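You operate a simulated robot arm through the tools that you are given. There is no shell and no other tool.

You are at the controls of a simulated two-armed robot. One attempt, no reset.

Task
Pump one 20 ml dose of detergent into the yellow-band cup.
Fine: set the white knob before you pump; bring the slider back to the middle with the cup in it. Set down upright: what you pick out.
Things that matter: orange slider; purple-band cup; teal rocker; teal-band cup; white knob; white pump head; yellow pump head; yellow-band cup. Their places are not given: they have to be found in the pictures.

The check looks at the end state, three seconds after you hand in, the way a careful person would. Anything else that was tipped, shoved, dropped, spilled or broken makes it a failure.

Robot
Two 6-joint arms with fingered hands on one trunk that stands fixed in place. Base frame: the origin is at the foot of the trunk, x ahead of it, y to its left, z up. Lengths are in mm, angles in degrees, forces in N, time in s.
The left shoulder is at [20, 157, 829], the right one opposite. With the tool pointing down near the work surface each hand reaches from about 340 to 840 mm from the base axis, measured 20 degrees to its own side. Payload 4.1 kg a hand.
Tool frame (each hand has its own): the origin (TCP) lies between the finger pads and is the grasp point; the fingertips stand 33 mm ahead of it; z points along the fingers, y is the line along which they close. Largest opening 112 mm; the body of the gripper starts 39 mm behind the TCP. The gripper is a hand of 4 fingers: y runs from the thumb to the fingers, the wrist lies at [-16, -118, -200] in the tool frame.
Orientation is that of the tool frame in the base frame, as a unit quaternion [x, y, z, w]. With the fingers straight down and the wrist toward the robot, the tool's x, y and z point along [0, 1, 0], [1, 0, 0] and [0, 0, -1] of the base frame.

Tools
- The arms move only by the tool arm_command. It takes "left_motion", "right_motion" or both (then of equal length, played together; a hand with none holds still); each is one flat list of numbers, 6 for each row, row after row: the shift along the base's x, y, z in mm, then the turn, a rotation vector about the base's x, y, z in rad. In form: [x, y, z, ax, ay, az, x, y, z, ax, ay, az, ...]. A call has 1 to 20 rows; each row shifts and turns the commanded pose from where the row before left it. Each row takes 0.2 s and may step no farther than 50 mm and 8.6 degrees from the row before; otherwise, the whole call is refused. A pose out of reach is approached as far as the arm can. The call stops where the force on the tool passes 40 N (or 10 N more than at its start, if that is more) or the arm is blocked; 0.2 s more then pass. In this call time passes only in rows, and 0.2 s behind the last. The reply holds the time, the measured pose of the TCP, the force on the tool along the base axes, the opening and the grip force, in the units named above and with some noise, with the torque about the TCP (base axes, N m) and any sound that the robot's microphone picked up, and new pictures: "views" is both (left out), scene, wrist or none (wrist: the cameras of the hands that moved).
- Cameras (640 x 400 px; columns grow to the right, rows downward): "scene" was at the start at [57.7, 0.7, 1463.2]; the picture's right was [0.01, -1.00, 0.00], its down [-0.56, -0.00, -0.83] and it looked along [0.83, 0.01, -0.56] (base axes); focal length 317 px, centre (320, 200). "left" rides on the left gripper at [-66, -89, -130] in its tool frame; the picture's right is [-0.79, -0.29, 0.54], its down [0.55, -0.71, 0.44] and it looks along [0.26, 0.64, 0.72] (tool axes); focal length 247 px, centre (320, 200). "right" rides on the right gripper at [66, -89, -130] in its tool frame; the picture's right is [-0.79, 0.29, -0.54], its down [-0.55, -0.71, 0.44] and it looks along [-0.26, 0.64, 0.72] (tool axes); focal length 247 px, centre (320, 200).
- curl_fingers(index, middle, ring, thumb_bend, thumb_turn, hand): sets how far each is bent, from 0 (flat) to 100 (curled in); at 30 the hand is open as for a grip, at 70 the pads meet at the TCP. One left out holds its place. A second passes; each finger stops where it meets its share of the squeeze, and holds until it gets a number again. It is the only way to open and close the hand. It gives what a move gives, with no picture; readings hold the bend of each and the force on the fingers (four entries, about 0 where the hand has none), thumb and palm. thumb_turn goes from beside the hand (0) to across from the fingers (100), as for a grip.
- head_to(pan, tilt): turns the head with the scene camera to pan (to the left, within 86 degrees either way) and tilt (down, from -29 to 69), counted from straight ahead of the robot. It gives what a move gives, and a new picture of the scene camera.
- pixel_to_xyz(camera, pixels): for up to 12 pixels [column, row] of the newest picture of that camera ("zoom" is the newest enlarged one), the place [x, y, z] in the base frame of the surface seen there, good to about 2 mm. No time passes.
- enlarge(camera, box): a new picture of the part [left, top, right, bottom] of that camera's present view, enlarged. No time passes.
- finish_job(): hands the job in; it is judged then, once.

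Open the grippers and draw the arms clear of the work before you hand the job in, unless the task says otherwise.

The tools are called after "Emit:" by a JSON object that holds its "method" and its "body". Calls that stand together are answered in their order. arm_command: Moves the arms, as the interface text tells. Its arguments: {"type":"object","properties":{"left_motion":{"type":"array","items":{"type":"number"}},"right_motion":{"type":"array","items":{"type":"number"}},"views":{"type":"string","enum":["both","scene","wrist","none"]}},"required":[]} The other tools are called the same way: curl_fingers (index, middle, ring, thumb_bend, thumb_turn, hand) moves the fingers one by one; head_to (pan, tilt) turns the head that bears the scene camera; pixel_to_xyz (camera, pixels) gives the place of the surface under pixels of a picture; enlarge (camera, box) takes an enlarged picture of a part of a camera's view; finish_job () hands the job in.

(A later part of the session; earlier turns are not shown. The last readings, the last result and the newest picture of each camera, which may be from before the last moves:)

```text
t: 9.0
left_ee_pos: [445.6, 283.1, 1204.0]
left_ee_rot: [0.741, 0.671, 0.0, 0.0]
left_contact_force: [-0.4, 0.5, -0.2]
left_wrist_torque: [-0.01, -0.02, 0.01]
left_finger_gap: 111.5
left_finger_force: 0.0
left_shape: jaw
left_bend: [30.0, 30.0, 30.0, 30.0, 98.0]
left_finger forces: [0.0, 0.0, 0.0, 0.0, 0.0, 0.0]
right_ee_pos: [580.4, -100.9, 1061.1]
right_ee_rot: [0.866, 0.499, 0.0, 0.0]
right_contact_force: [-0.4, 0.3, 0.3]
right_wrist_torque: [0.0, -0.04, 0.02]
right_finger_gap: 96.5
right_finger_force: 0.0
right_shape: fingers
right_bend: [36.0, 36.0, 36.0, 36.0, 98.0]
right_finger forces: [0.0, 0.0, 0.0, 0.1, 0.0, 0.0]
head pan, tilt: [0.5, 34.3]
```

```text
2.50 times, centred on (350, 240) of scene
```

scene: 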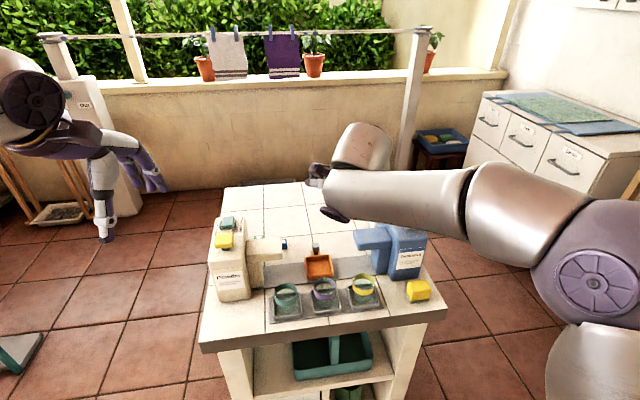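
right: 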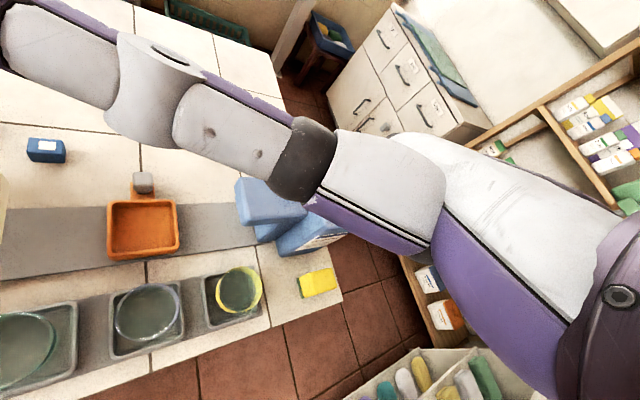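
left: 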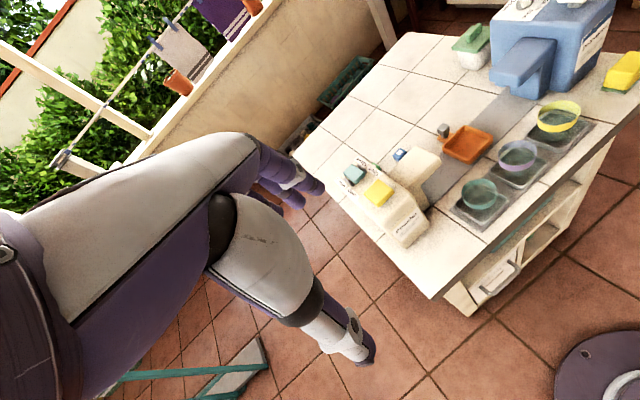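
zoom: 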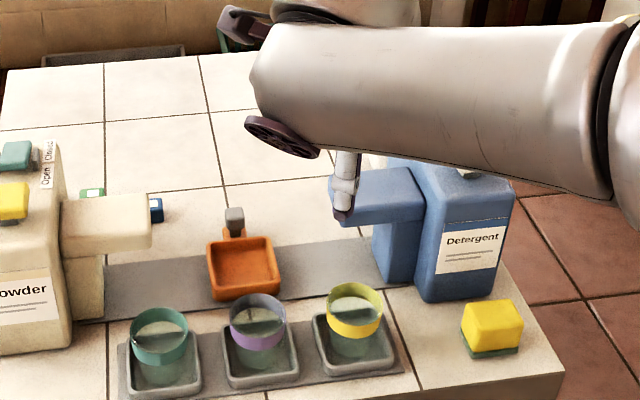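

Hand opening is 96 mm. I measure the yellow cup's rim carefully in this scene zoom (ring around (355,305)) and the dispenser's front.

Emit:
{"method": "pixel_to_xyz", "body": {"camera": "zoom", "pixels": [[329, 305], [381, 303], [355, 285], [355, 323], [340, 319], [370, 319], [343, 288], [368, 288], [355, 335], [335, 350], [422, 290], [438, 235]]}}

Emit:
{"method": "enlarge", "body": {"camera": "scene", "box": [335, 260, 395, 315]}}

```text
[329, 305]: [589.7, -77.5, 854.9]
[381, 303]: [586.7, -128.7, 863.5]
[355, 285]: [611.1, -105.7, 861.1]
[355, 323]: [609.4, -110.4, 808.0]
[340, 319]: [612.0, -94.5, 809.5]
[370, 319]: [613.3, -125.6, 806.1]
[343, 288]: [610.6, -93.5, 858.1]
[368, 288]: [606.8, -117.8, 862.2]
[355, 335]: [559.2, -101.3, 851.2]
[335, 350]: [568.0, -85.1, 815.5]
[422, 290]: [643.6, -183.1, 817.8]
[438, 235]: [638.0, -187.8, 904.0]
```

```text
7.27 times, centred on (365, 288) of scene
```

zoom: 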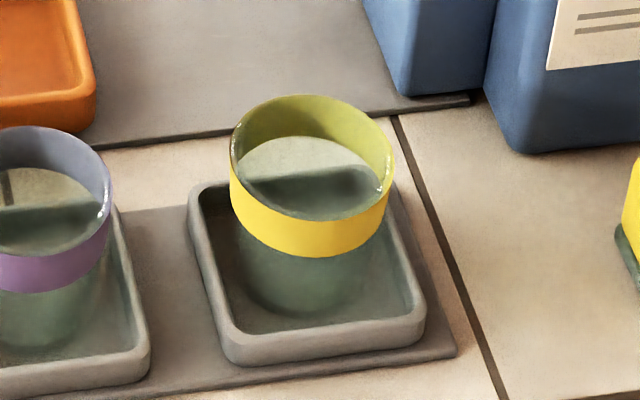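

Cup centre is ≈(585.5,-103), radius 26, rim z≈864. To keep clear of the nozzle's near edge (x≈655) I narrow the opening a bit and then descend to a first hover.

Emit:
{"method": "curl_fingers", "body": {"hand": "right", "index": 43, "middle": 43, "ring": 43, "thumb_bend": 43}}

Emit:
{"method": "arm_command", "body": {"right_motion": [2, -1, -30, 0, 0, 0, 2, -1, -30, 0, 0, 0, 1, 0, -30, 0, 0, 0, 0, 0, -30, 0, 0, 0], "views": "both"}}

Emit:
{"method": "enlarge", "body": {"camera": "scene", "box": [300, 200, 440, 310]}}

```text
t: 10.0
left_ee_pos: [444.9, 283.8, 1205.4]
left_ee_rot: [0.741, 0.672, 0.0, -0.001]
left_contact_force: [-0.9, -1.2, 0.8]
left_wrist_torque: [-0.03, -0.02, 0.01]
left_finger_gap: 111.5
left_finger_force: 0.0
left_shape: jaw
left_bend: [30.0, 30.0, 30.0, 30.0, 98.0]
left_finger forces: [0.1, 0.0, 0.1, 0.0, 0.0, 0.0]
right_ee_pos: [582.4, -100.9, 1060.2]
right_ee_rot: [0.867, 0.499, 0.0, 0.0]
right_contact_force: [-0.4, 0.0, 0.2]
right_wrist_torque: [0.05, 0.01, 0.0]
right_finger_gap: 78.1
right_finger_force: 0.2
right_shape: fingers
right_bend: [43.0, 43.0, 43.0, 43.0, 99.0]
right_finger forces: [0.0, 0.0, 0.0, 0.0, 0.1, 0.1]
head pan, tilt: [0.5, 34.3]
```

```text
t: 11.0
left_ee_pos: [444.5, 283.0, 1205.3]
left_ee_rot: [0.741, 0.672, 0.0, 0.0]
left_contact_force: [0.3, 0.8, 0.0]
left_wrist_torque: [0.01, 0.03, -0.01]
left_finger_gap: 111.6
left_finger_force: 0.0
left_shape: jaw
left_bend: [30.0, 30.0, 30.0, 30.0, 98.0]
left_finger forces: [0.0, 0.0, 0.1, 0.0, 0.0, 0.0]
right_ee_pos: [584.7, -103.1, 941.4]
right_ee_rot: [0.867, 0.499, 0.001, 0.0]
right_contact_force: [-0.1, 1.0, 0.5]
right_wrist_torque: [0.05, -0.02, -0.02]
right_finger_gap: 77.8
right_finger_force: 0.1
right_shape: fingers
right_bend: [43.0, 43.0, 43.0, 43.0, 99.0]
right_finger forces: [0.1, 0.0, 0.0, 0.1, 0.0, 0.1]
head pan, tilt: [0.5, 34.3]
```

scene: 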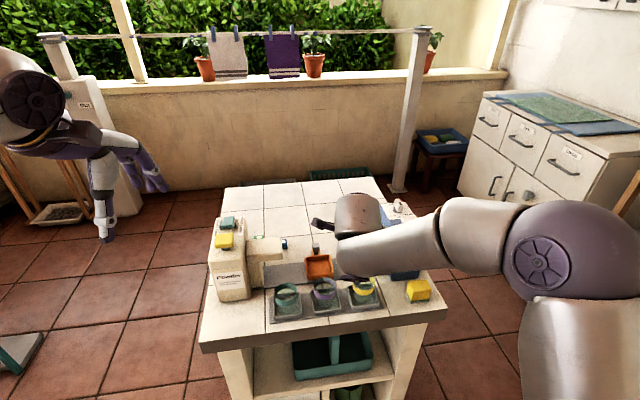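
right: 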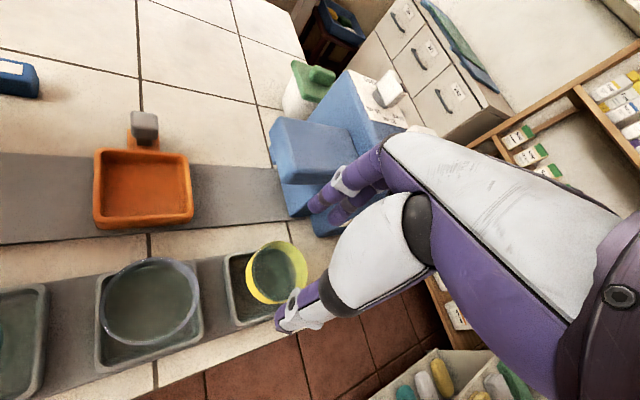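

```text
3.64 times, centred on (370, 255) of scene
```

zoom: 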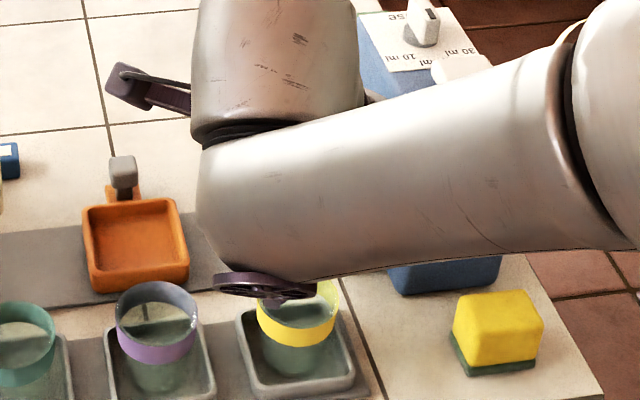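

The forearm blocks part of the view; I check where the elbow/forearm is and verify the fingers relative to the cup in the right camera.

Emit:
{"method": "pixel_to_xyz", "body": {"camera": "scene", "pixels": [[542, 265], [440, 240], [380, 265], [352, 278], [470, 270], [380, 274]]}}

Emit:
{"method": "pixel_to_xyz", "body": {"camera": "right", "pixels": [[250, 280], [305, 262], [270, 243], [275, 302], [285, 325], [318, 205], [335, 215], [300, 215]]}}

Emit:
{"method": "enlarge", "body": {"camera": "right", "box": [220, 160, 400, 340]}}

```text
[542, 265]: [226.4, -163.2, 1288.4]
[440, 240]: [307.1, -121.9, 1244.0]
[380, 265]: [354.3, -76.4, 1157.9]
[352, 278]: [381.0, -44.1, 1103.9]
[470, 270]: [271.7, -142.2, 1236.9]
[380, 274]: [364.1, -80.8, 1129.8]
```

```text
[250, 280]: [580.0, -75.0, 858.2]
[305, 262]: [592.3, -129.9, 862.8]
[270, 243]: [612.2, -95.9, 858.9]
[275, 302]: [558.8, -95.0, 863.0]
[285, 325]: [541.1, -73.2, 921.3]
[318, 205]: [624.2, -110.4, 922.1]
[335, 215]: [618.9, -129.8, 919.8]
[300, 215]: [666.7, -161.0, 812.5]
```

```text
2.22 times, centred on (310, 250) of right
```

zoom: 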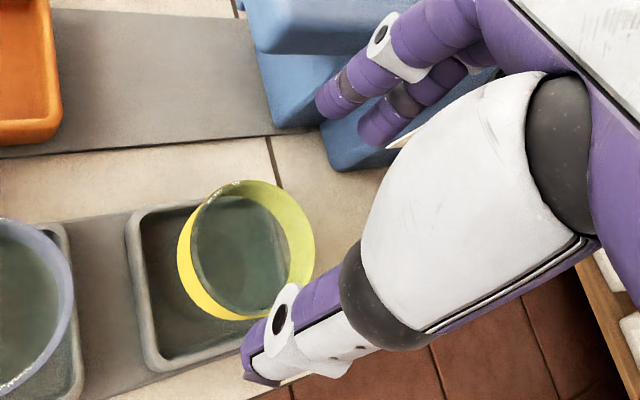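

Cup centre confirmed at (585.5,-102.5), with thumb and fingers straddling it. I descend 80 mm (fingertips will stop at z≈828, above the tray wall at 820).

Emit:
{"method": "arm_command", "body": {"right_motion": [1, 0, -25, 0, 0, 0, 0, 0, -25, 0, 0, 0, 0, 0, -20, 0, 0, 0, 0, 0, -10, 0, 0, 0], "views": "wrist"}}

Emit:
{"method": "enlarge", "body": {"camera": "right", "box": [220, 140, 420, 340]}}

```text
t: 12.0
left_ee_pos: [444.7, 284.0, 1204.0]
left_ee_rot: [0.741, 0.672, 0.0, 0.0]
left_contact_force: [-0.4, -0.3, 0.5]
left_wrist_torque: [-0.01, -0.02, -0.01]
left_finger_gap: 111.6
left_finger_force: 0.1
left_shape: jaw
left_bend: [30.0, 30.0, 30.0, 30.0, 98.0]
left_finger forces: [0.0, 0.0, 0.0, 0.1, 0.0, 0.1]
right_ee_pos: [587.4, -103.3, 860.5]
right_ee_rot: [0.866, 0.499, 0.0, 0.001]
right_contact_force: [-0.6, -0.3, -0.2]
right_wrist_torque: [0.0, -0.01, 0.02]
right_finger_gap: 78.0
right_finger_force: 0.0
right_shape: fingers
right_bend: [43.0, 43.0, 43.0, 43.0, 99.0]
right_finger forces: [0.0, 0.1, 0.0, 0.0, 0.1, 0.0]
head pan, tilt: [0.5, 34.3]
```

right: 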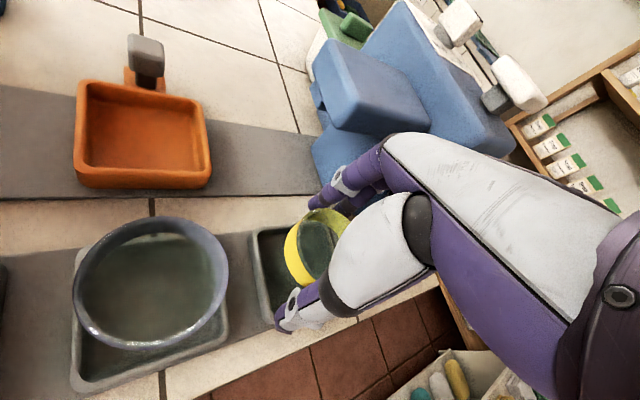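

```text
2.00 times, centred on (320, 240) of right
```

zoom: 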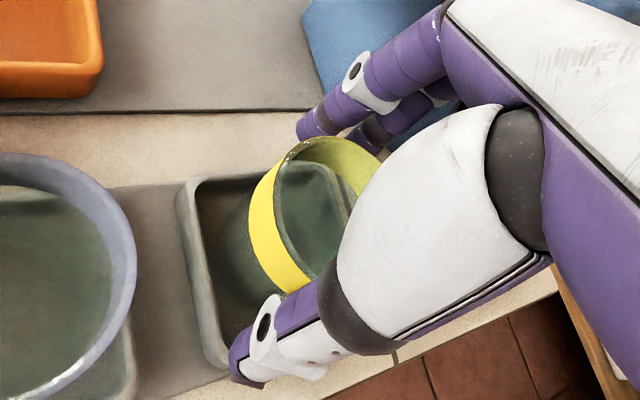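

The cup rim sits between thumb and fingers. I close in two stages, first to 51.

Emit:
{"method": "curl_fingers", "body": {"hand": "right", "index": 51, "middle": 51, "thumb_bend": 51}}

Emit:
{"method": "enlarge", "body": {"camera": "right", "box": [220, 140, 420, 340]}}

```text
t: 13.0
left_ee_pos: [444.8, 283.6, 1204.2]
left_ee_rot: [0.741, 0.672, 0.0, 0.001]
left_contact_force: [-0.6, 0.0, 0.6]
left_wrist_torque: [0.04, 0.01, -0.02]
left_finger_gap: 111.7
left_finger_force: 0.0
left_shape: jaw
left_bend: [30.0, 30.0, 30.0, 30.0, 98.0]
left_finger forces: [0.0, 0.1, 0.0, 0.0, 0.0, 0.0]
right_ee_pos: [588.7, -103.2, 861.0]
right_ee_rot: [0.866, 0.5, -0.001, 0.0]
right_contact_force: [-0.2, -0.6, -0.6]
right_wrist_torque: [0.01, -0.06, -0.01]
right_finger_gap: 55.4
right_finger_force: 0.1
right_shape: fingers
right_bend: [51.0, 51.0, 43.0, 51.0, 100.0]
right_finger forces: [0.1, 0.0, 0.0, 0.0, 0.0, 0.0]
head pan, tilt: [0.5, 34.3]
```

```text
2.00 times, centred on (320, 240) of right
```

zoom: 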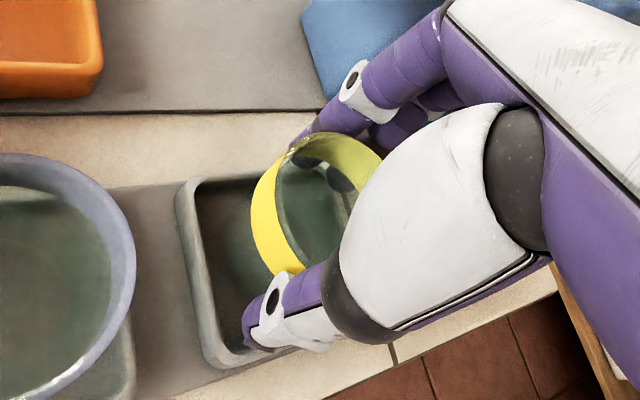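

Gap 55 mm with no contact force yet. I close further to 57 to get a firm hold.

Emit:
{"method": "curl_fingers", "body": {"hand": "right", "index": 57, "middle": 57, "thumb_bend": 57}}

Emit:
{"method": "enlarge", "body": {"camera": "right", "box": [220, 140, 420, 340]}}

```text
t: 14.0
left_ee_pos: [443.7, 284.0, 1205.5]
left_ee_rot: [0.741, 0.672, 0.0, 0.001]
left_contact_force: [0.8, 0.2, 0.9]
left_wrist_torque: [0.0, -0.03, -0.04]
left_finger_gap: 111.5
left_finger_force: 0.1
left_shape: jaw
left_bend: [30.0, 30.0, 30.0, 30.0, 98.0]
left_finger forces: [0.0, 0.1, 0.1, 0.0, 0.1, 0.0]
right_ee_pos: [588.4, -102.2, 861.0]
right_ee_rot: [0.867, 0.499, 0.0, 0.0]
right_contact_force: [0.8, 0.4, 0.3]
right_wrist_torque: [-0.02, -0.01, -0.02]
right_finger_gap: 46.9
right_finger_force: 2.7
right_shape: fingers
right_bend: [54.0, 55.0, 43.0, 54.0, 100.0]
right_finger forces: [1.9, 1.0, 0.0, 0.0, 2.8, 0.0]
head pan, tilt: [0.5, 34.3]
```

```text
2.00 times, centred on (320, 240) of right
```

zoom: 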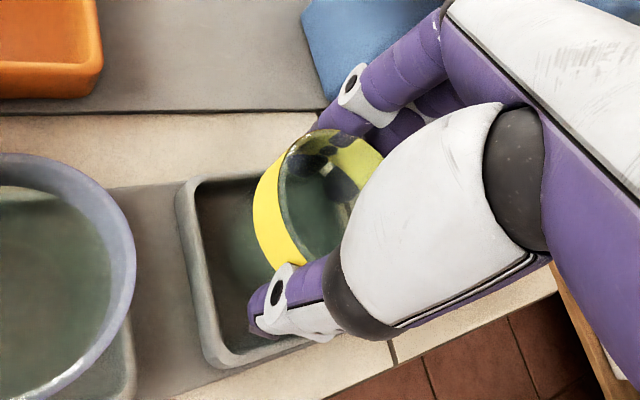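

Grip is 2.7 N with thumb balancing index+middle. I squeeze a bit more (target 61) for a secure hold.

Emit:
{"method": "curl_fingers", "body": {"hand": "right", "index": 62, "middle": 62, "thumb_bend": 62}}

```text
t: 15.0
left_ee_pos: [445.5, 283.8, 1204.9]
left_ee_rot: [0.741, 0.671, 0.0, 0.0]
left_contact_force: [0.5, 0.1, 0.0]
left_wrist_torque: [-0.02, -0.02, 0.02]
left_finger_gap: 111.6
left_finger_force: 0.1
left_shape: jaw
left_bend: [30.0, 30.0, 30.0, 30.0, 98.0]
left_finger forces: [0.0, 0.0, 0.0, 0.1, 0.0, 0.0]
right_ee_pos: [587.7, -102.6, 861.6]
right_ee_rot: [0.866, 0.5, 0.0, 0.001]
right_contact_force: [0.4, -0.3, 0.7]
right_wrist_torque: [0.0, -0.03, 0.03]
right_finger_gap: 45.0
right_finger_force: 10.1
right_shape: fingers
right_bend: [56.0, 58.0, 43.0, 55.0, 100.0]
right_finger forces: [6.0, 4.3, 0.0, 0.0, 10.1, 0.0]
head pan, tilt: [0.5, 34.3]
```

Grip force is 10 N, balanced. I lift 20 mm gently and look.

Emit:
{"method": "arm_command", "body": {"right_motion": [0, 0, 5, 0, 0, 0, 0, 0, 7, 0, 0, 0, 0, 0, 8, 0, 0, 0], "views": "wrist"}}

Emit:
{"method": "enlarge", "body": {"camera": "scene", "box": [300, 220, 440, 310]}}

```text
t: 15.8
left_ee_pos: [444.9, 283.4, 1205.3]
left_ee_rot: [0.741, 0.672, -0.001, -0.001]
left_contact_force: [0.3, 0.6, 0.1]
left_wrist_torque: [0.01, -0.01, 0.01]
left_finger_gap: 111.6
left_finger_force: 0.1
left_shape: jaw
left_bend: [30.0, 30.0, 30.0, 30.0, 98.0]
left_finger forces: [0.0, 0.0, 0.1, 0.0, 0.1, 0.1]
right_ee_pos: [589.5, -104.6, 882.2]
right_ee_rot: [0.866, 0.499, -0.001, 0.0]
right_contact_force: [0.2, -0.1, -0.5]
right_wrist_torque: [0.02, 0.02, 0.01]
right_finger_gap: 44.7
right_finger_force: 10.2
right_shape: fingers
right_bend: [56.0, 58.0, 43.0, 55.0, 100.0]
right_finger forces: [5.9, 4.3, 0.0, 0.1, 10.1, 0.0]
head pan, tilt: [0.5, 34.3]
```

right: 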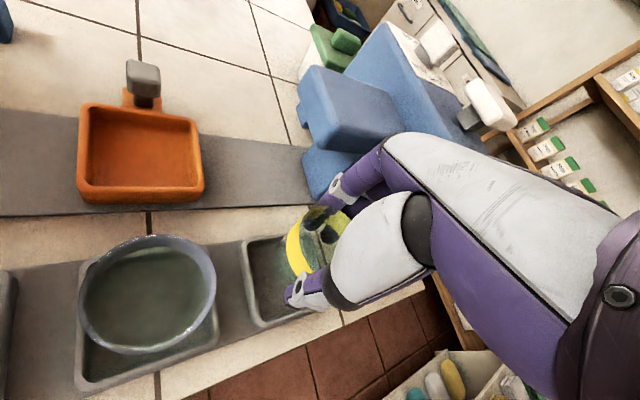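

```text
4.44 times, centred on (370, 265) of scene
```

zoom: 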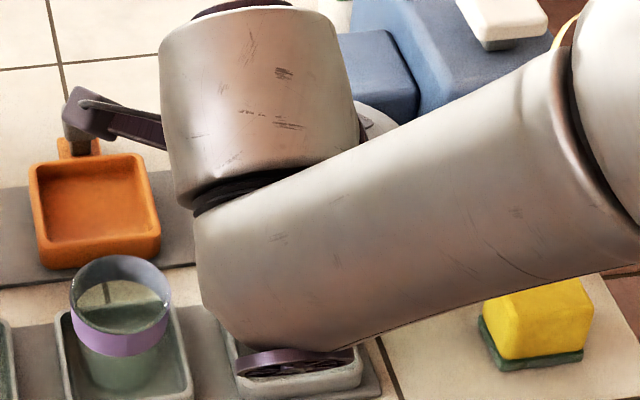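

The cup is held and off its tray. I raise to z≈972 so everything clears the nozzle (top 923), then carry diagonally toward above the slider (674, 8) with slight extra yaw.

Emit:
{"method": "arm_command", "body": {"right_motion": [0, 0, 22, 0, 0, 0, 0, 0, 23, 0, 0, 0, 0, 0, 23, 0, 0, 0, 0, 0, 22, 0, 0, 0, 0, 22, 0, 0, 0, -0.035, 10, 22, 0, 0, 0, -0.035, 18, 22, 0, 0, 0, -0.035, 20, 20, 0, 0, 0, -0.035, 20, 16, 0, 0, 0, -0.035, 15, 10, 0, 0, 0, -0.035], "views": "both"}}

Emit:
{"method": "enlarge", "body": {"camera": "scene", "box": [240, 180, 400, 310]}}

```text
t: 18.0
left_ee_pos: [444.5, 283.4, 1205.7]
left_ee_rot: [0.741, 0.672, 0.0, 0.001]
left_contact_force: [-0.7, 0.6, -0.6]
left_wrist_torque: [0.06, -0.03, 0.04]
left_finger_gap: 111.6
left_finger_force: 0.1
left_shape: jaw
left_bend: [30.0, 30.0, 30.0, 30.0, 98.0]
left_finger forces: [0.0, 0.1, 0.1, 0.1, 0.0, 0.0]
right_ee_pos: [673.3, 6.7, 971.1]
right_ee_rot: [0.914, 0.405, 0.001, 0.0]
right_contact_force: [-0.5, -1.2, -0.2]
right_wrist_torque: [0.01, -0.02, 0.04]
right_finger_gap: 44.6
right_finger_force: 9.6
right_shape: fingers
right_bend: [56.0, 58.0, 43.0, 55.0, 100.0]
right_finger forces: [5.8, 4.3, 0.1, 0.0, 9.9, 0.0]
head pan, tilt: [0.5, 34.3]
```

scene: 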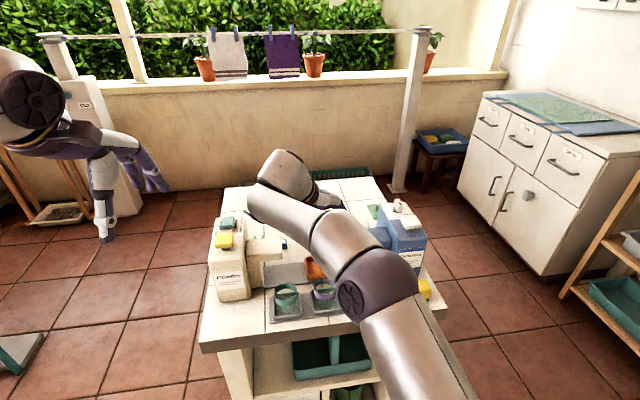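
right: 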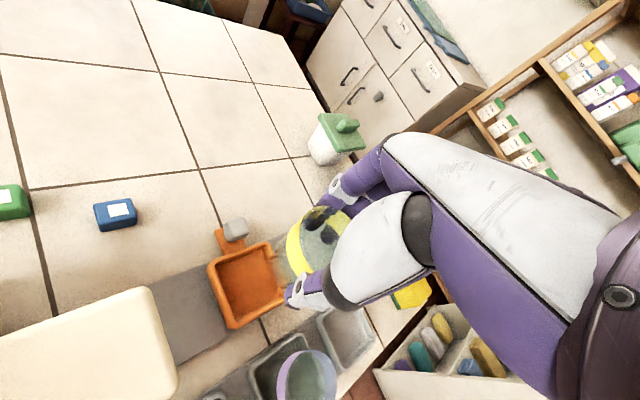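

```text
3.08 times, centred on (320, 245) of scene
```

zoom: 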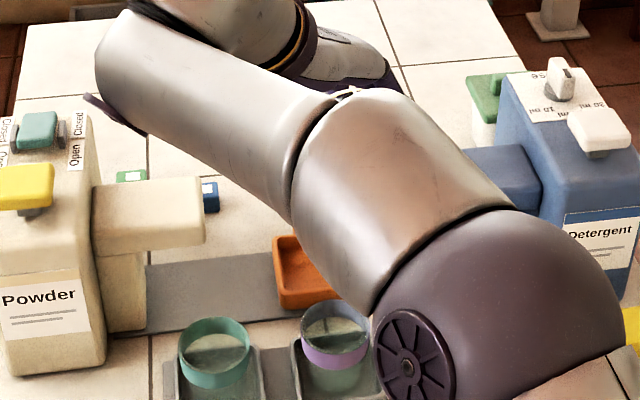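

The scene view is blocked by the forearm, but the right camera sees slider tray at (245,285) and the held cup at (320,240). I zoom and measure both.

Emit:
{"method": "enlarge", "body": {"camera": "right", "box": [190, 180, 370, 340]}}

```text
2.50 times, centred on (280, 260) of right
```

zoom: 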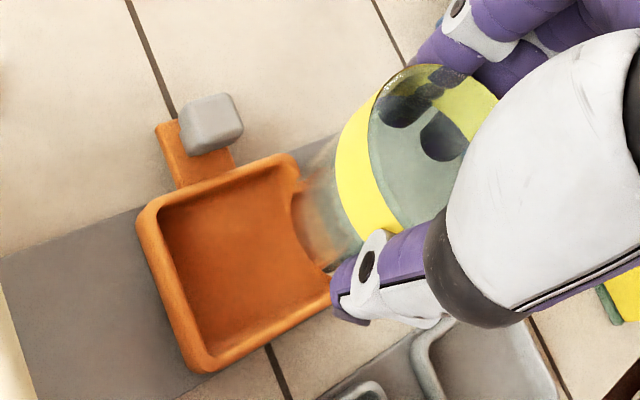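

Emit:
{"method": "pixel_to_xyz", "body": {"camera": "zoom", "pixels": [[150, 208], [283, 160], [205, 360], [325, 290], [168, 220], [275, 175], [212, 345], [235, 260], [210, 125], [215, 105], [385, 220], [400, 68]]}}

Emit:
{"method": "pixel_to_xyz", "body": {"camera": "zoom", "pixels": [[345, 150], [375, 90], [340, 190], [360, 235], [380, 235], [330, 150], [320, 270], [345, 250], [480, 85], [300, 200]]}}

```text
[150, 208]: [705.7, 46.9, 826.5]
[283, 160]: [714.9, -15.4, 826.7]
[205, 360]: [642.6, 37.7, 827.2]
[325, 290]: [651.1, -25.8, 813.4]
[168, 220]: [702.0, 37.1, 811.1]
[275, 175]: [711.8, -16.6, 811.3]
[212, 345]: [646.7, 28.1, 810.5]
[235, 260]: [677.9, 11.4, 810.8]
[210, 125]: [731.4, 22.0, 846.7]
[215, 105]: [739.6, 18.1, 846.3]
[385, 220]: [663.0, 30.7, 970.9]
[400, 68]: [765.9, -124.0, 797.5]
```

```text
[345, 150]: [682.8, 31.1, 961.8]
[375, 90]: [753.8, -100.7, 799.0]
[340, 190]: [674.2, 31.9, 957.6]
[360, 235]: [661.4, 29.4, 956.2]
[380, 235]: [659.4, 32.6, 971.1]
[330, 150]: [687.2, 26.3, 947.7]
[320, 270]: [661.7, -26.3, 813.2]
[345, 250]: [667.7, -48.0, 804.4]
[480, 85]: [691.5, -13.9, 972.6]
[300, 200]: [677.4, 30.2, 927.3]
```

Tray interior centre ≈ (679, 9), floor z≈811; the held cup's centre ≈ TCP+(2,-0.5). I measure the empty grey tray floor (zoom ~(490,380)) to know the cup base height.

Emit:
{"method": "pixel_to_xyz", "body": {"camera": "zoom", "pixels": [[490, 375], [510, 360], [470, 390], [432, 345], [305, 350], [240, 240], [250, 290]]}}

Emit:
{"method": "arm_command", "body": {"right_motion": [3.5, 3, -25, 0, 0, 0, 0, 0, -25, 0, 0, 0], "views": "both"}}

Emit:
{"method": "enlarge", "body": {"camera": "right", "box": [190, 180, 370, 340]}}

```text
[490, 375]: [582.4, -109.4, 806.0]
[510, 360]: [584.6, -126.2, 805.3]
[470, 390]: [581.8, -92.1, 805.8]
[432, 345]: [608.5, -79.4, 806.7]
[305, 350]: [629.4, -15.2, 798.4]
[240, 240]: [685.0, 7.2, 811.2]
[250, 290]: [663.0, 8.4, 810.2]
```

```text
t: 18.6
left_ee_pos: [444.3, 283.8, 1205.0]
left_ee_rot: [0.741, 0.672, 0.0, 0.001]
left_contact_force: [0.2, -0.1, -0.4]
left_wrist_torque: [0.0, -0.04, 0.03]
left_finger_gap: 111.7
left_finger_force: 0.1
left_shape: jaw
left_bend: [30.0, 30.0, 30.0, 30.0, 98.0]
left_finger forces: [0.0, 0.0, 0.0, 0.0, 0.0, 0.1]
right_ee_pos: [675.2, 10.5, 922.6]
right_ee_rot: [0.914, 0.405, 0.0, 0.0]
right_contact_force: [0.0, 0.4, -0.9]
right_wrist_torque: [-0.01, -0.02, -0.01]
right_finger_gap: 44.7
right_finger_force: 10.0
right_shape: fingers
right_bend: [56.0, 58.0, 43.0, 55.0, 100.0]
right_finger forces: [5.8, 4.2, 0.0, 0.0, 9.9, 0.0]
head pan, tilt: [0.5, 34.3]
```

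scene: 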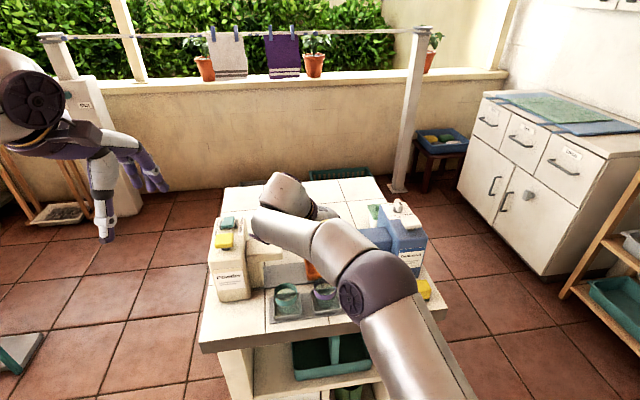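
right: 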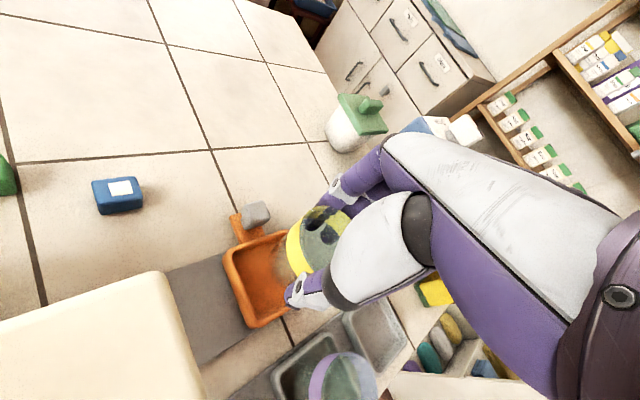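

```text
2.50 times, centred on (280, 260) of right
```

zoom: 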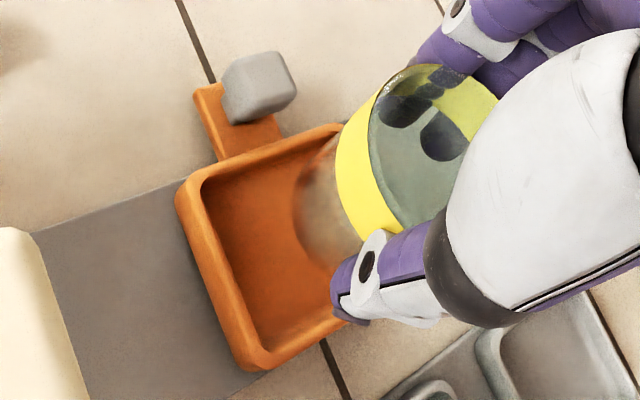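

Slider floor is 5 mm higher than the grey tray's, so the placing TCP height is ≈866. Before lowering I check clearance of the wrist to the powder unit by measuring both.

Emit:
{"method": "pixel_to_xyz", "body": {"camera": "scene", "pixels": [[223, 240], [228, 222], [262, 245], [278, 255], [255, 218], [262, 235], [275, 240], [300, 222], [285, 185], [240, 235]]}}

Emit:
{"method": "enlarge", "body": {"camera": "scene", "box": [200, 165, 340, 290]}}

Emit:
{"method": "enlarge", "body": {"camera": "left", "box": [320, 60, 600, 260]}}

```text
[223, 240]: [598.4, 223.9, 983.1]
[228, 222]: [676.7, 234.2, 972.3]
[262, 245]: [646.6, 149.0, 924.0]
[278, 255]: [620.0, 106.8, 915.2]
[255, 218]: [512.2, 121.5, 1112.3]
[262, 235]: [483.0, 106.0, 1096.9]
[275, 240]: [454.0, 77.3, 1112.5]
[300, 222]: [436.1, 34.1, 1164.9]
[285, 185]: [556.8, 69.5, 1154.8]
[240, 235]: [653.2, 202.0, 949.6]
```

```text
3.20 times, centred on (270, 228) of scene
```

zoom: 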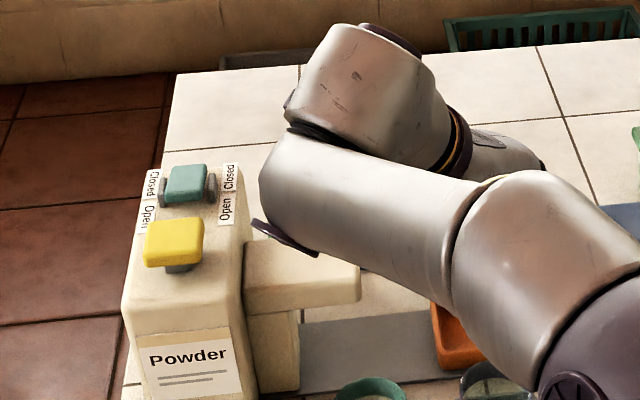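

```text
2.00 times, centred on (460, 160) of left
```

zoom: 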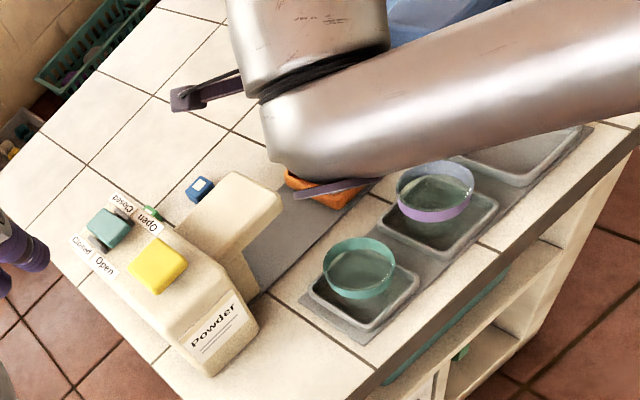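

Wrist parts stay above z≈1040 and right of the powder unit, so lowering is safe. I lower 44 mm to z≈878 and check.

Emit:
{"method": "arm_command", "body": {"right_motion": [1.5, -1, -16, 0, 0, 0, 0, 0, -16, 0, 0, 0, 0, 0, -12, 0, 0, 0], "views": "wrist"}}

Emit:
{"method": "enlarge", "body": {"camera": "right", "box": [190, 180, 370, 340]}}

```text
t: 19.4
left_ee_pos: [444.4, 283.4, 1205.4]
left_ee_rot: [0.741, 0.672, 0.0, -0.001]
left_contact_force: [-0.4, 0.3, -0.8]
left_wrist_torque: [0.06, 0.0, 0.03]
left_finger_gap: 111.7
left_finger_force: 0.2
left_shape: jaw
left_bend: [30.0, 30.0, 30.0, 30.0, 98.0]
left_finger forces: [0.0, 0.0, 0.0, 0.0, 0.1, 0.0]
right_ee_pos: [677.7, 9.1, 877.1]
right_ee_rot: [0.914, 0.405, 0.0, 0.0]
right_contact_force: [-0.2, 0.4, 0.2]
right_wrist_torque: [0.0, -0.01, 0.01]
right_finger_gap: 44.5
right_finger_force: 9.6
right_shape: fingers
right_bend: [56.0, 58.0, 43.0, 55.0, 100.0]
right_finger forces: [5.8, 4.3, 0.1, 0.1, 9.9, 0.1]
head pan, tilt: [0.5, 34.3]
```

right: 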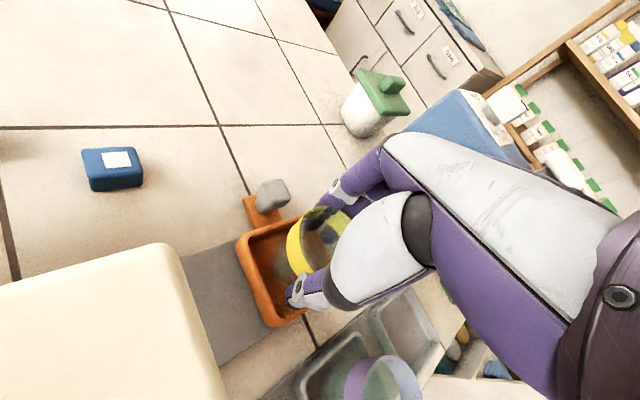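

```text
2.50 times, centred on (280, 260) of right
```

zoom: 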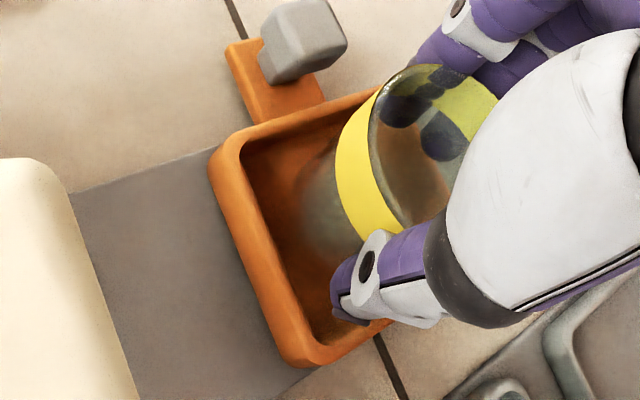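

The cup hangs inside the tray outline. I check cup band versus tray rim positions before the last ~11 mm.

Emit:
{"method": "pixel_to_xyz", "body": {"camera": "zoom", "pixels": [[340, 170], [350, 200], [345, 140], [365, 225], [225, 165], [300, 350], [255, 250], [370, 100], [245, 150], [310, 335]]}}

```text
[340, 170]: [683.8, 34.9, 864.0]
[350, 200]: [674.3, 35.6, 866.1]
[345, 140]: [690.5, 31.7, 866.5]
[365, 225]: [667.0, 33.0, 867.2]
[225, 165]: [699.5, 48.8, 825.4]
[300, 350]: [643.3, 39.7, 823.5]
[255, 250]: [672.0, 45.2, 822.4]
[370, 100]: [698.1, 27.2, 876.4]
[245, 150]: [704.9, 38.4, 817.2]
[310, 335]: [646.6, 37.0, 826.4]
```

Cup centre (678.5, 9.8) matches the tray centre within 2 mm. I lower in small steps until the base touches.

Emit:
{"method": "arm_command", "body": {"right_motion": [0, 0, -5, 0, 0, 0, 0, 0, -3, 0, 0, 0, 0, 0, -2, 0, 0, 0], "views": "none"}}

```text
t: 20.2
left_ee_pos: [444.9, 284.7, 1204.6]
left_ee_rot: [0.741, 0.671, 0.0, 0.0]
left_contact_force: [0.1, 0.0, 0.2]
left_wrist_torque: [-0.04, 0.03, -0.03]
left_finger_gap: 111.7
left_finger_force: 0.1
left_shape: jaw
left_bend: [30.0, 30.0, 30.0, 30.0, 98.0]
left_finger forces: [0.0, 0.1, 0.1, 0.1, 0.1, 0.0]
right_ee_pos: [676.6, 9.9, 867.6]
right_ee_rot: [0.914, 0.405, 0.0, 0.0]
right_contact_force: [0.4, -0.4, -0.4]
right_wrist_torque: [0.02, 0.01, -0.01]
right_finger_gap: 44.3
right_finger_force: 9.2
right_shape: fingers
right_bend: [56.0, 58.0, 43.0, 55.0, 100.0]
right_finger forces: [5.8, 4.1, 0.0, 0.1, 9.9, 0.1]
head pan, tilt: [0.5, 34.3]
```

No contact force yet at z 867.6. I lower another 1+1 mm and read the force.

Emit:
{"method": "arm_command", "body": {"right_motion": [0, 0, -1, 0, 0, 0, 0, 0, -1, 0, 0, 0], "views": "none"}}

Emit:
{"method": "enlarge", "body": {"camera": "right", "box": [190, 180, 370, 340]}}

```text
t: 20.8
left_ee_pos: [444.6, 283.9, 1204.5]
left_ee_rot: [0.741, 0.671, 0.0, 0.0]
left_contact_force: [-0.8, 1.4, 0.2]
left_wrist_torque: [0.0, 0.02, 0.03]
left_finger_gap: 111.5
left_finger_force: 0.2
left_shape: jaw
left_bend: [30.0, 30.0, 30.0, 30.0, 98.0]
left_finger forces: [0.1, 0.0, 0.0, 0.1, 0.0, 0.0]
right_ee_pos: [678.8, 10.1, 865.5]
right_ee_rot: [0.914, 0.406, -0.001, 0.0]
right_contact_force: [-0.5, -0.2, 1.1]
right_wrist_torque: [0.02, -0.01, 0.0]
right_finger_gap: 44.8
right_finger_force: 10.2
right_shape: fingers
right_bend: [56.0, 58.0, 43.0, 55.0, 100.0]
right_finger forces: [5.8, 4.2, 0.0, 0.0, 10.0, 0.0]
head pan, tilt: [0.5, 34.3]
```

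```text
2.50 times, centred on (280, 260) of right
```

zoom: 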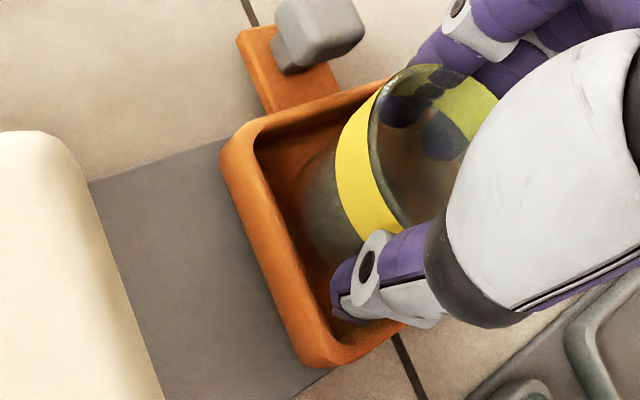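

Possibly just touching (Fz 1.1 N). One more millimetre and read again.

Emit:
{"method": "arm_command", "body": {"right_motion": [0, 0, -1, 0, 0, 0, 0, 0, -0.5, 0, 0, 0], "views": "none"}}

```text
t: 21.4
left_ee_pos: [443.9, 283.4, 1205.2]
left_ee_rot: [0.741, 0.672, 0.001, 0.001]
left_contact_force: [0.4, 0.3, -0.5]
left_wrist_torque: [0.02, 0.01, 0.0]
left_finger_gap: 111.5
left_finger_force: 0.1
left_shape: jaw
left_bend: [30.0, 30.0, 30.0, 30.0, 98.0]
left_finger forces: [0.0, 0.1, 0.0, 0.0, 0.0, 0.1]
right_ee_pos: [677.6, 9.5, 865.4]
right_ee_rot: [0.914, 0.405, 0.002, 0.0]
right_contact_force: [-0.9, 1.1, 7.0]
right_wrist_torque: [-0.07, -0.05, -0.03]
right_finger_gap: 44.5
right_finger_force: 10.3
right_shape: fingers
right_bend: [56.0, 58.0, 43.0, 55.0, 100.0]
right_finger forces: [5.4, 4.4, 0.0, 0.0, 10.9, 0.0]
head pan, tilt: [0.5, 34.3]
```

Base is on the slider floor (Fz 7 N). I release gradually: open to 50.

Emit:
{"method": "curl_fingers", "body": {"hand": "right", "index": 49, "middle": 49, "thumb_bend": 49}}

Emit:
{"method": "enlarge", "body": {"camera": "right", "box": [190, 180, 370, 340]}}

```text
t: 22.4
left_ee_pos: [445.1, 284.4, 1205.2]
left_ee_rot: [0.741, 0.671, 0.0, 0.0]
left_contact_force: [0.2, 0.1, 0.0]
left_wrist_torque: [-0.04, -0.02, 0.02]
left_finger_gap: 111.8
left_finger_force: 0.0
left_shape: jaw
left_bend: [30.0, 30.0, 30.0, 30.0, 98.0]
left_finger forces: [0.0, 0.0, 0.1, 0.1, 0.0, 0.0]
right_ee_pos: [677.0, 9.8, 863.8]
right_ee_rot: [0.914, 0.405, 0.0, 0.0]
right_contact_force: [-2.0, 2.0, 5.3]
right_wrist_torque: [-0.05, -0.09, -0.02]
right_finger_gap: 59.3
right_finger_force: 3.2
right_shape: fingers
right_bend: [49.0, 51.0, 43.0, 49.0, 100.0]
right_finger forces: [3.1, 2.7, 0.1, 0.0, 0.0, 0.0]
head pan, tilt: [0.5, 34.3]
```

```text
2.50 times, centred on (280, 260) of right
```

zoom: 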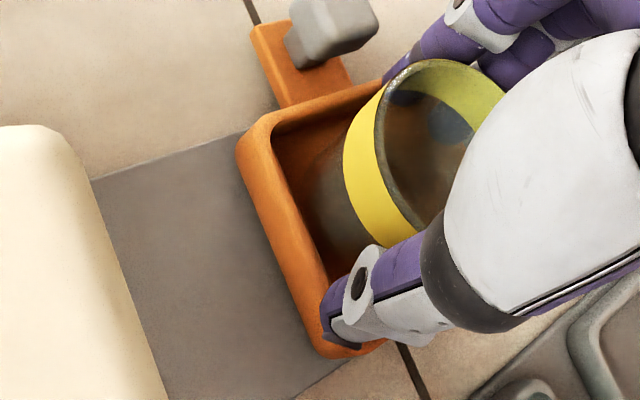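

Index and middle press outward on something (3 N, likely the tray's inner wall), thumb is free. I relax them slightly inward before raising.

Emit:
{"method": "curl_fingers", "body": {"hand": "right", "index": 51.5, "middle": 53, "thumb_bend": 47}}

Emit:
{"method": "enlarge", "body": {"camera": "right", "box": [240, 180, 350, 290]}}

```text
t: 23.4
left_ee_pos: [443.7, 283.6, 1205.2]
left_ee_rot: [0.741, 0.672, -0.001, 0.0]
left_contact_force: [0.1, 1.0, 0.3]
left_wrist_torque: [0.05, 0.01, 0.01]
left_finger_gap: 111.7
left_finger_force: 0.0
left_shape: jaw
left_bend: [30.0, 30.0, 30.0, 30.0, 98.0]
left_finger forces: [0.0, 0.0, 0.1, 0.0, 0.0, 0.0]
right_ee_pos: [677.7, 9.7, 863.3]
right_ee_rot: [0.914, 0.405, 0.0, 0.001]
right_contact_force: [1.0, 0.8, 4.0]
right_wrist_torque: [-0.05, -0.21, 0.04]
right_finger_gap: 61.7
right_finger_force: 2.2
right_shape: fingers
right_bend: [50.0, 53.0, 43.0, 47.0, 100.0]
right_finger forces: [3.8, 0.5, 0.0, 0.0, 0.0, 0.0]
head pan, tilt: [0.5, 34.3]
```

```text
3.64 times, centred on (295, 235) of right
```

zoom: 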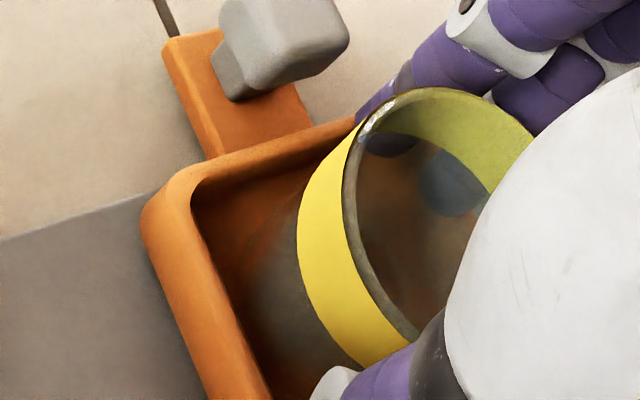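

Fz 4 N with the moment arm pointing to the index tip: it is resting on the tray's far wall top. I raise 6 mm slowly and check forces.

Emit:
{"method": "arm_command", "body": {"right_motion": [0, 0, 1.5, 0, 0, 0, 0, 0, 2, 0, 0, 0, 0, 0, 2.5, 0, 0, 0], "views": "none"}}

Emit:
{"method": "enlarge", "body": {"camera": "right", "box": [240, 180, 350, 290]}}

```text
t: 24.2
left_ee_pos: [443.4, 284.2, 1204.1]
left_ee_rot: [0.741, 0.672, 0.001, 0.001]
left_contact_force: [0.0, -0.1, -0.4]
left_wrist_torque: [0.01, 0.0, 0.01]
left_finger_gap: 111.5
left_finger_force: 0.0
left_shape: jaw
left_bend: [30.0, 30.0, 30.0, 30.0, 98.0]
left_finger forces: [0.0, 0.0, 0.0, 0.0, 0.0, 0.0]
right_ee_pos: [676.7, 9.5, 870.6]
right_ee_rot: [0.914, 0.406, 0.0, 0.001]
right_contact_force: [0.6, 0.7, 0.5]
right_wrist_torque: [-0.01, -0.02, 0.0]
right_finger_gap: 60.1
right_finger_force: 0.0
right_shape: fingers
right_bend: [51.0, 53.0, 43.0, 47.0, 100.0]
right_finger forces: [0.0, 0.0, 0.1, 0.0, 0.0, 0.0]
head pan, tilt: [0.5, 34.3]
```

```text
3.64 times, centred on (295, 235) of right
```

zoom: 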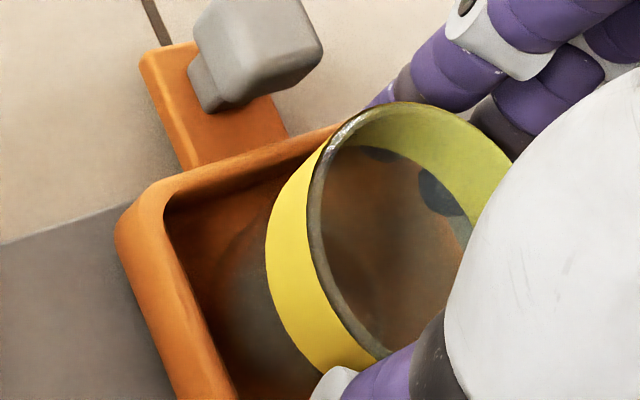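

All forces are gone and the cup stands in the slider. I open slightly more (46/45) and then rise straight up well above the cup.

Emit:
{"method": "curl_fingers", "body": {"hand": "right", "index": 46, "middle": 46, "thumb_bend": 45}}

Emit:
{"method": "arm_command", "body": {"right_motion": [0, 0, 5, 0, 0, 0, 0, 0, 15, 0, 0, 0, 0, 0, 25, 0, 0, 0, 0, 0, 30, 0, 0, 0, 0, 0, 30, 0, 0, 0], "views": "both"}}

Emit:
{"method": "enlarge", "body": {"camera": "right", "box": [190, 180, 370, 340]}}

```text
t: 25.2
left_ee_pos: [444.8, 284.2, 1204.3]
left_ee_rot: [0.741, 0.672, -0.001, 0.0]
left_contact_force: [0.0, -0.4, -0.7]
left_wrist_torque: [-0.01, 0.02, -0.06]
left_finger_gap: 111.6
left_finger_force: 0.1
left_shape: jaw
left_bend: [30.0, 30.0, 30.0, 30.0, 98.0]
left_finger forces: [0.0, 0.1, 0.1, 0.0, 0.1, 0.0]
right_ee_pos: [678.1, 8.6, 870.8]
right_ee_rot: [0.914, 0.405, 0.001, 0.0]
right_contact_force: [-0.3, 0.2, -0.4]
right_wrist_torque: [0.0, 0.02, 0.03]
right_finger_gap: 69.6
right_finger_force: 0.0
right_shape: fingers
right_bend: [46.0, 46.0, 43.0, 45.0, 99.0]
right_finger forces: [0.0, 0.1, 0.0, 0.1, 0.0, 0.0]
head pan, tilt: [0.5, 34.3]
```

```text
t: 26.4
left_ee_pos: [445.5, 284.0, 1205.0]
left_ee_rot: [0.74, 0.672, 0.001, 0.001]
left_contact_force: [0.1, 0.2, -0.2]
left_wrist_torque: [0.0, 0.03, 0.01]
left_finger_gap: 111.5
left_finger_force: 0.0
left_shape: jaw
left_bend: [30.0, 30.0, 30.0, 30.0, 98.0]
left_finger forces: [0.0, 0.0, 0.0, 0.0, 0.1, 0.0]
right_ee_pos: [677.1, 7.9, 976.8]
right_ee_rot: [0.914, 0.405, 0.0, 0.001]
right_contact_force: [1.1, 0.3, 0.9]
right_wrist_torque: [-0.02, 0.03, 0.0]
right_finger_gap: 69.5
right_finger_force: 0.1
right_shape: fingers
right_bend: [46.0, 46.0, 43.0, 45.0, 99.0]
right_finger forces: [0.0, 0.0, 0.0, 0.1, 0.0, 0.0]
head pan, tilt: [0.5, 34.3]
```

scene: 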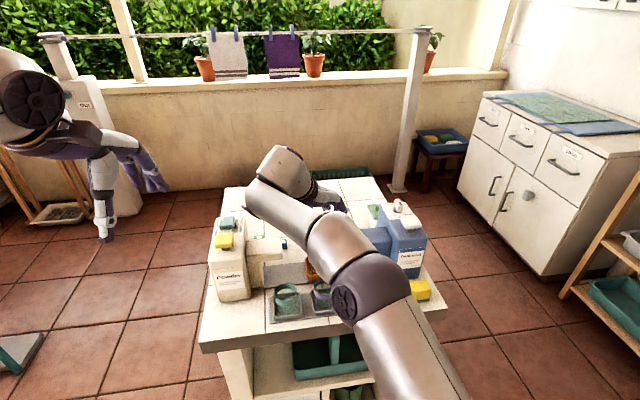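
right: 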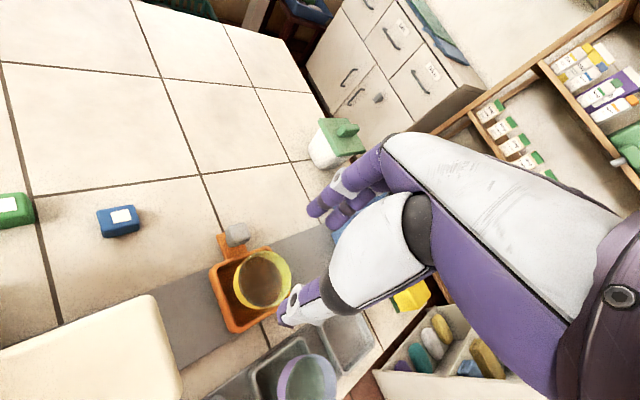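

```text
2.50 times, centred on (280, 260) of right
```

zoom: 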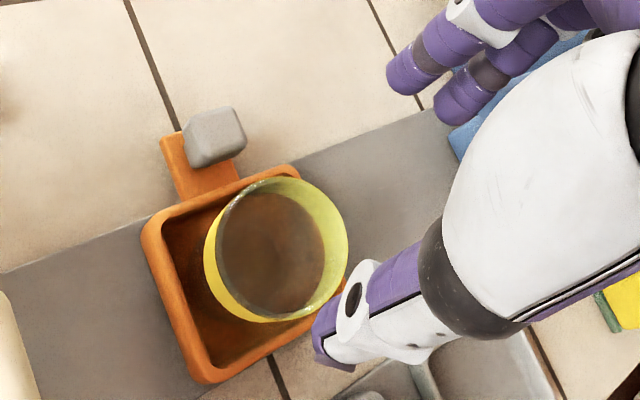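

The cup stands in the slider. I measure its rim points to check it's level and inside, and the handle cap.

Emit:
{"method": "pixel_to_xyz", "body": {"camera": "zoom", "pixels": [[218, 245], [262, 180], [320, 190], [345, 240], [330, 290], [270, 320], [225, 290], [155, 225], [205, 370], [215, 125], [195, 140], [225, 150]]}}

```text
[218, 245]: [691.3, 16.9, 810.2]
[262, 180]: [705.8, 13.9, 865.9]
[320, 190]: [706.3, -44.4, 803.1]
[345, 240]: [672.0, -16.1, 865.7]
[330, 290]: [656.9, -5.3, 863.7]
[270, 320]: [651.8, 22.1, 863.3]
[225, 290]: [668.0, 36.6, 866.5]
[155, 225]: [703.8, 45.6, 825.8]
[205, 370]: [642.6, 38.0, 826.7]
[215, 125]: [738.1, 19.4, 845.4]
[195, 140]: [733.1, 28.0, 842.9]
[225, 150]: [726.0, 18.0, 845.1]
```

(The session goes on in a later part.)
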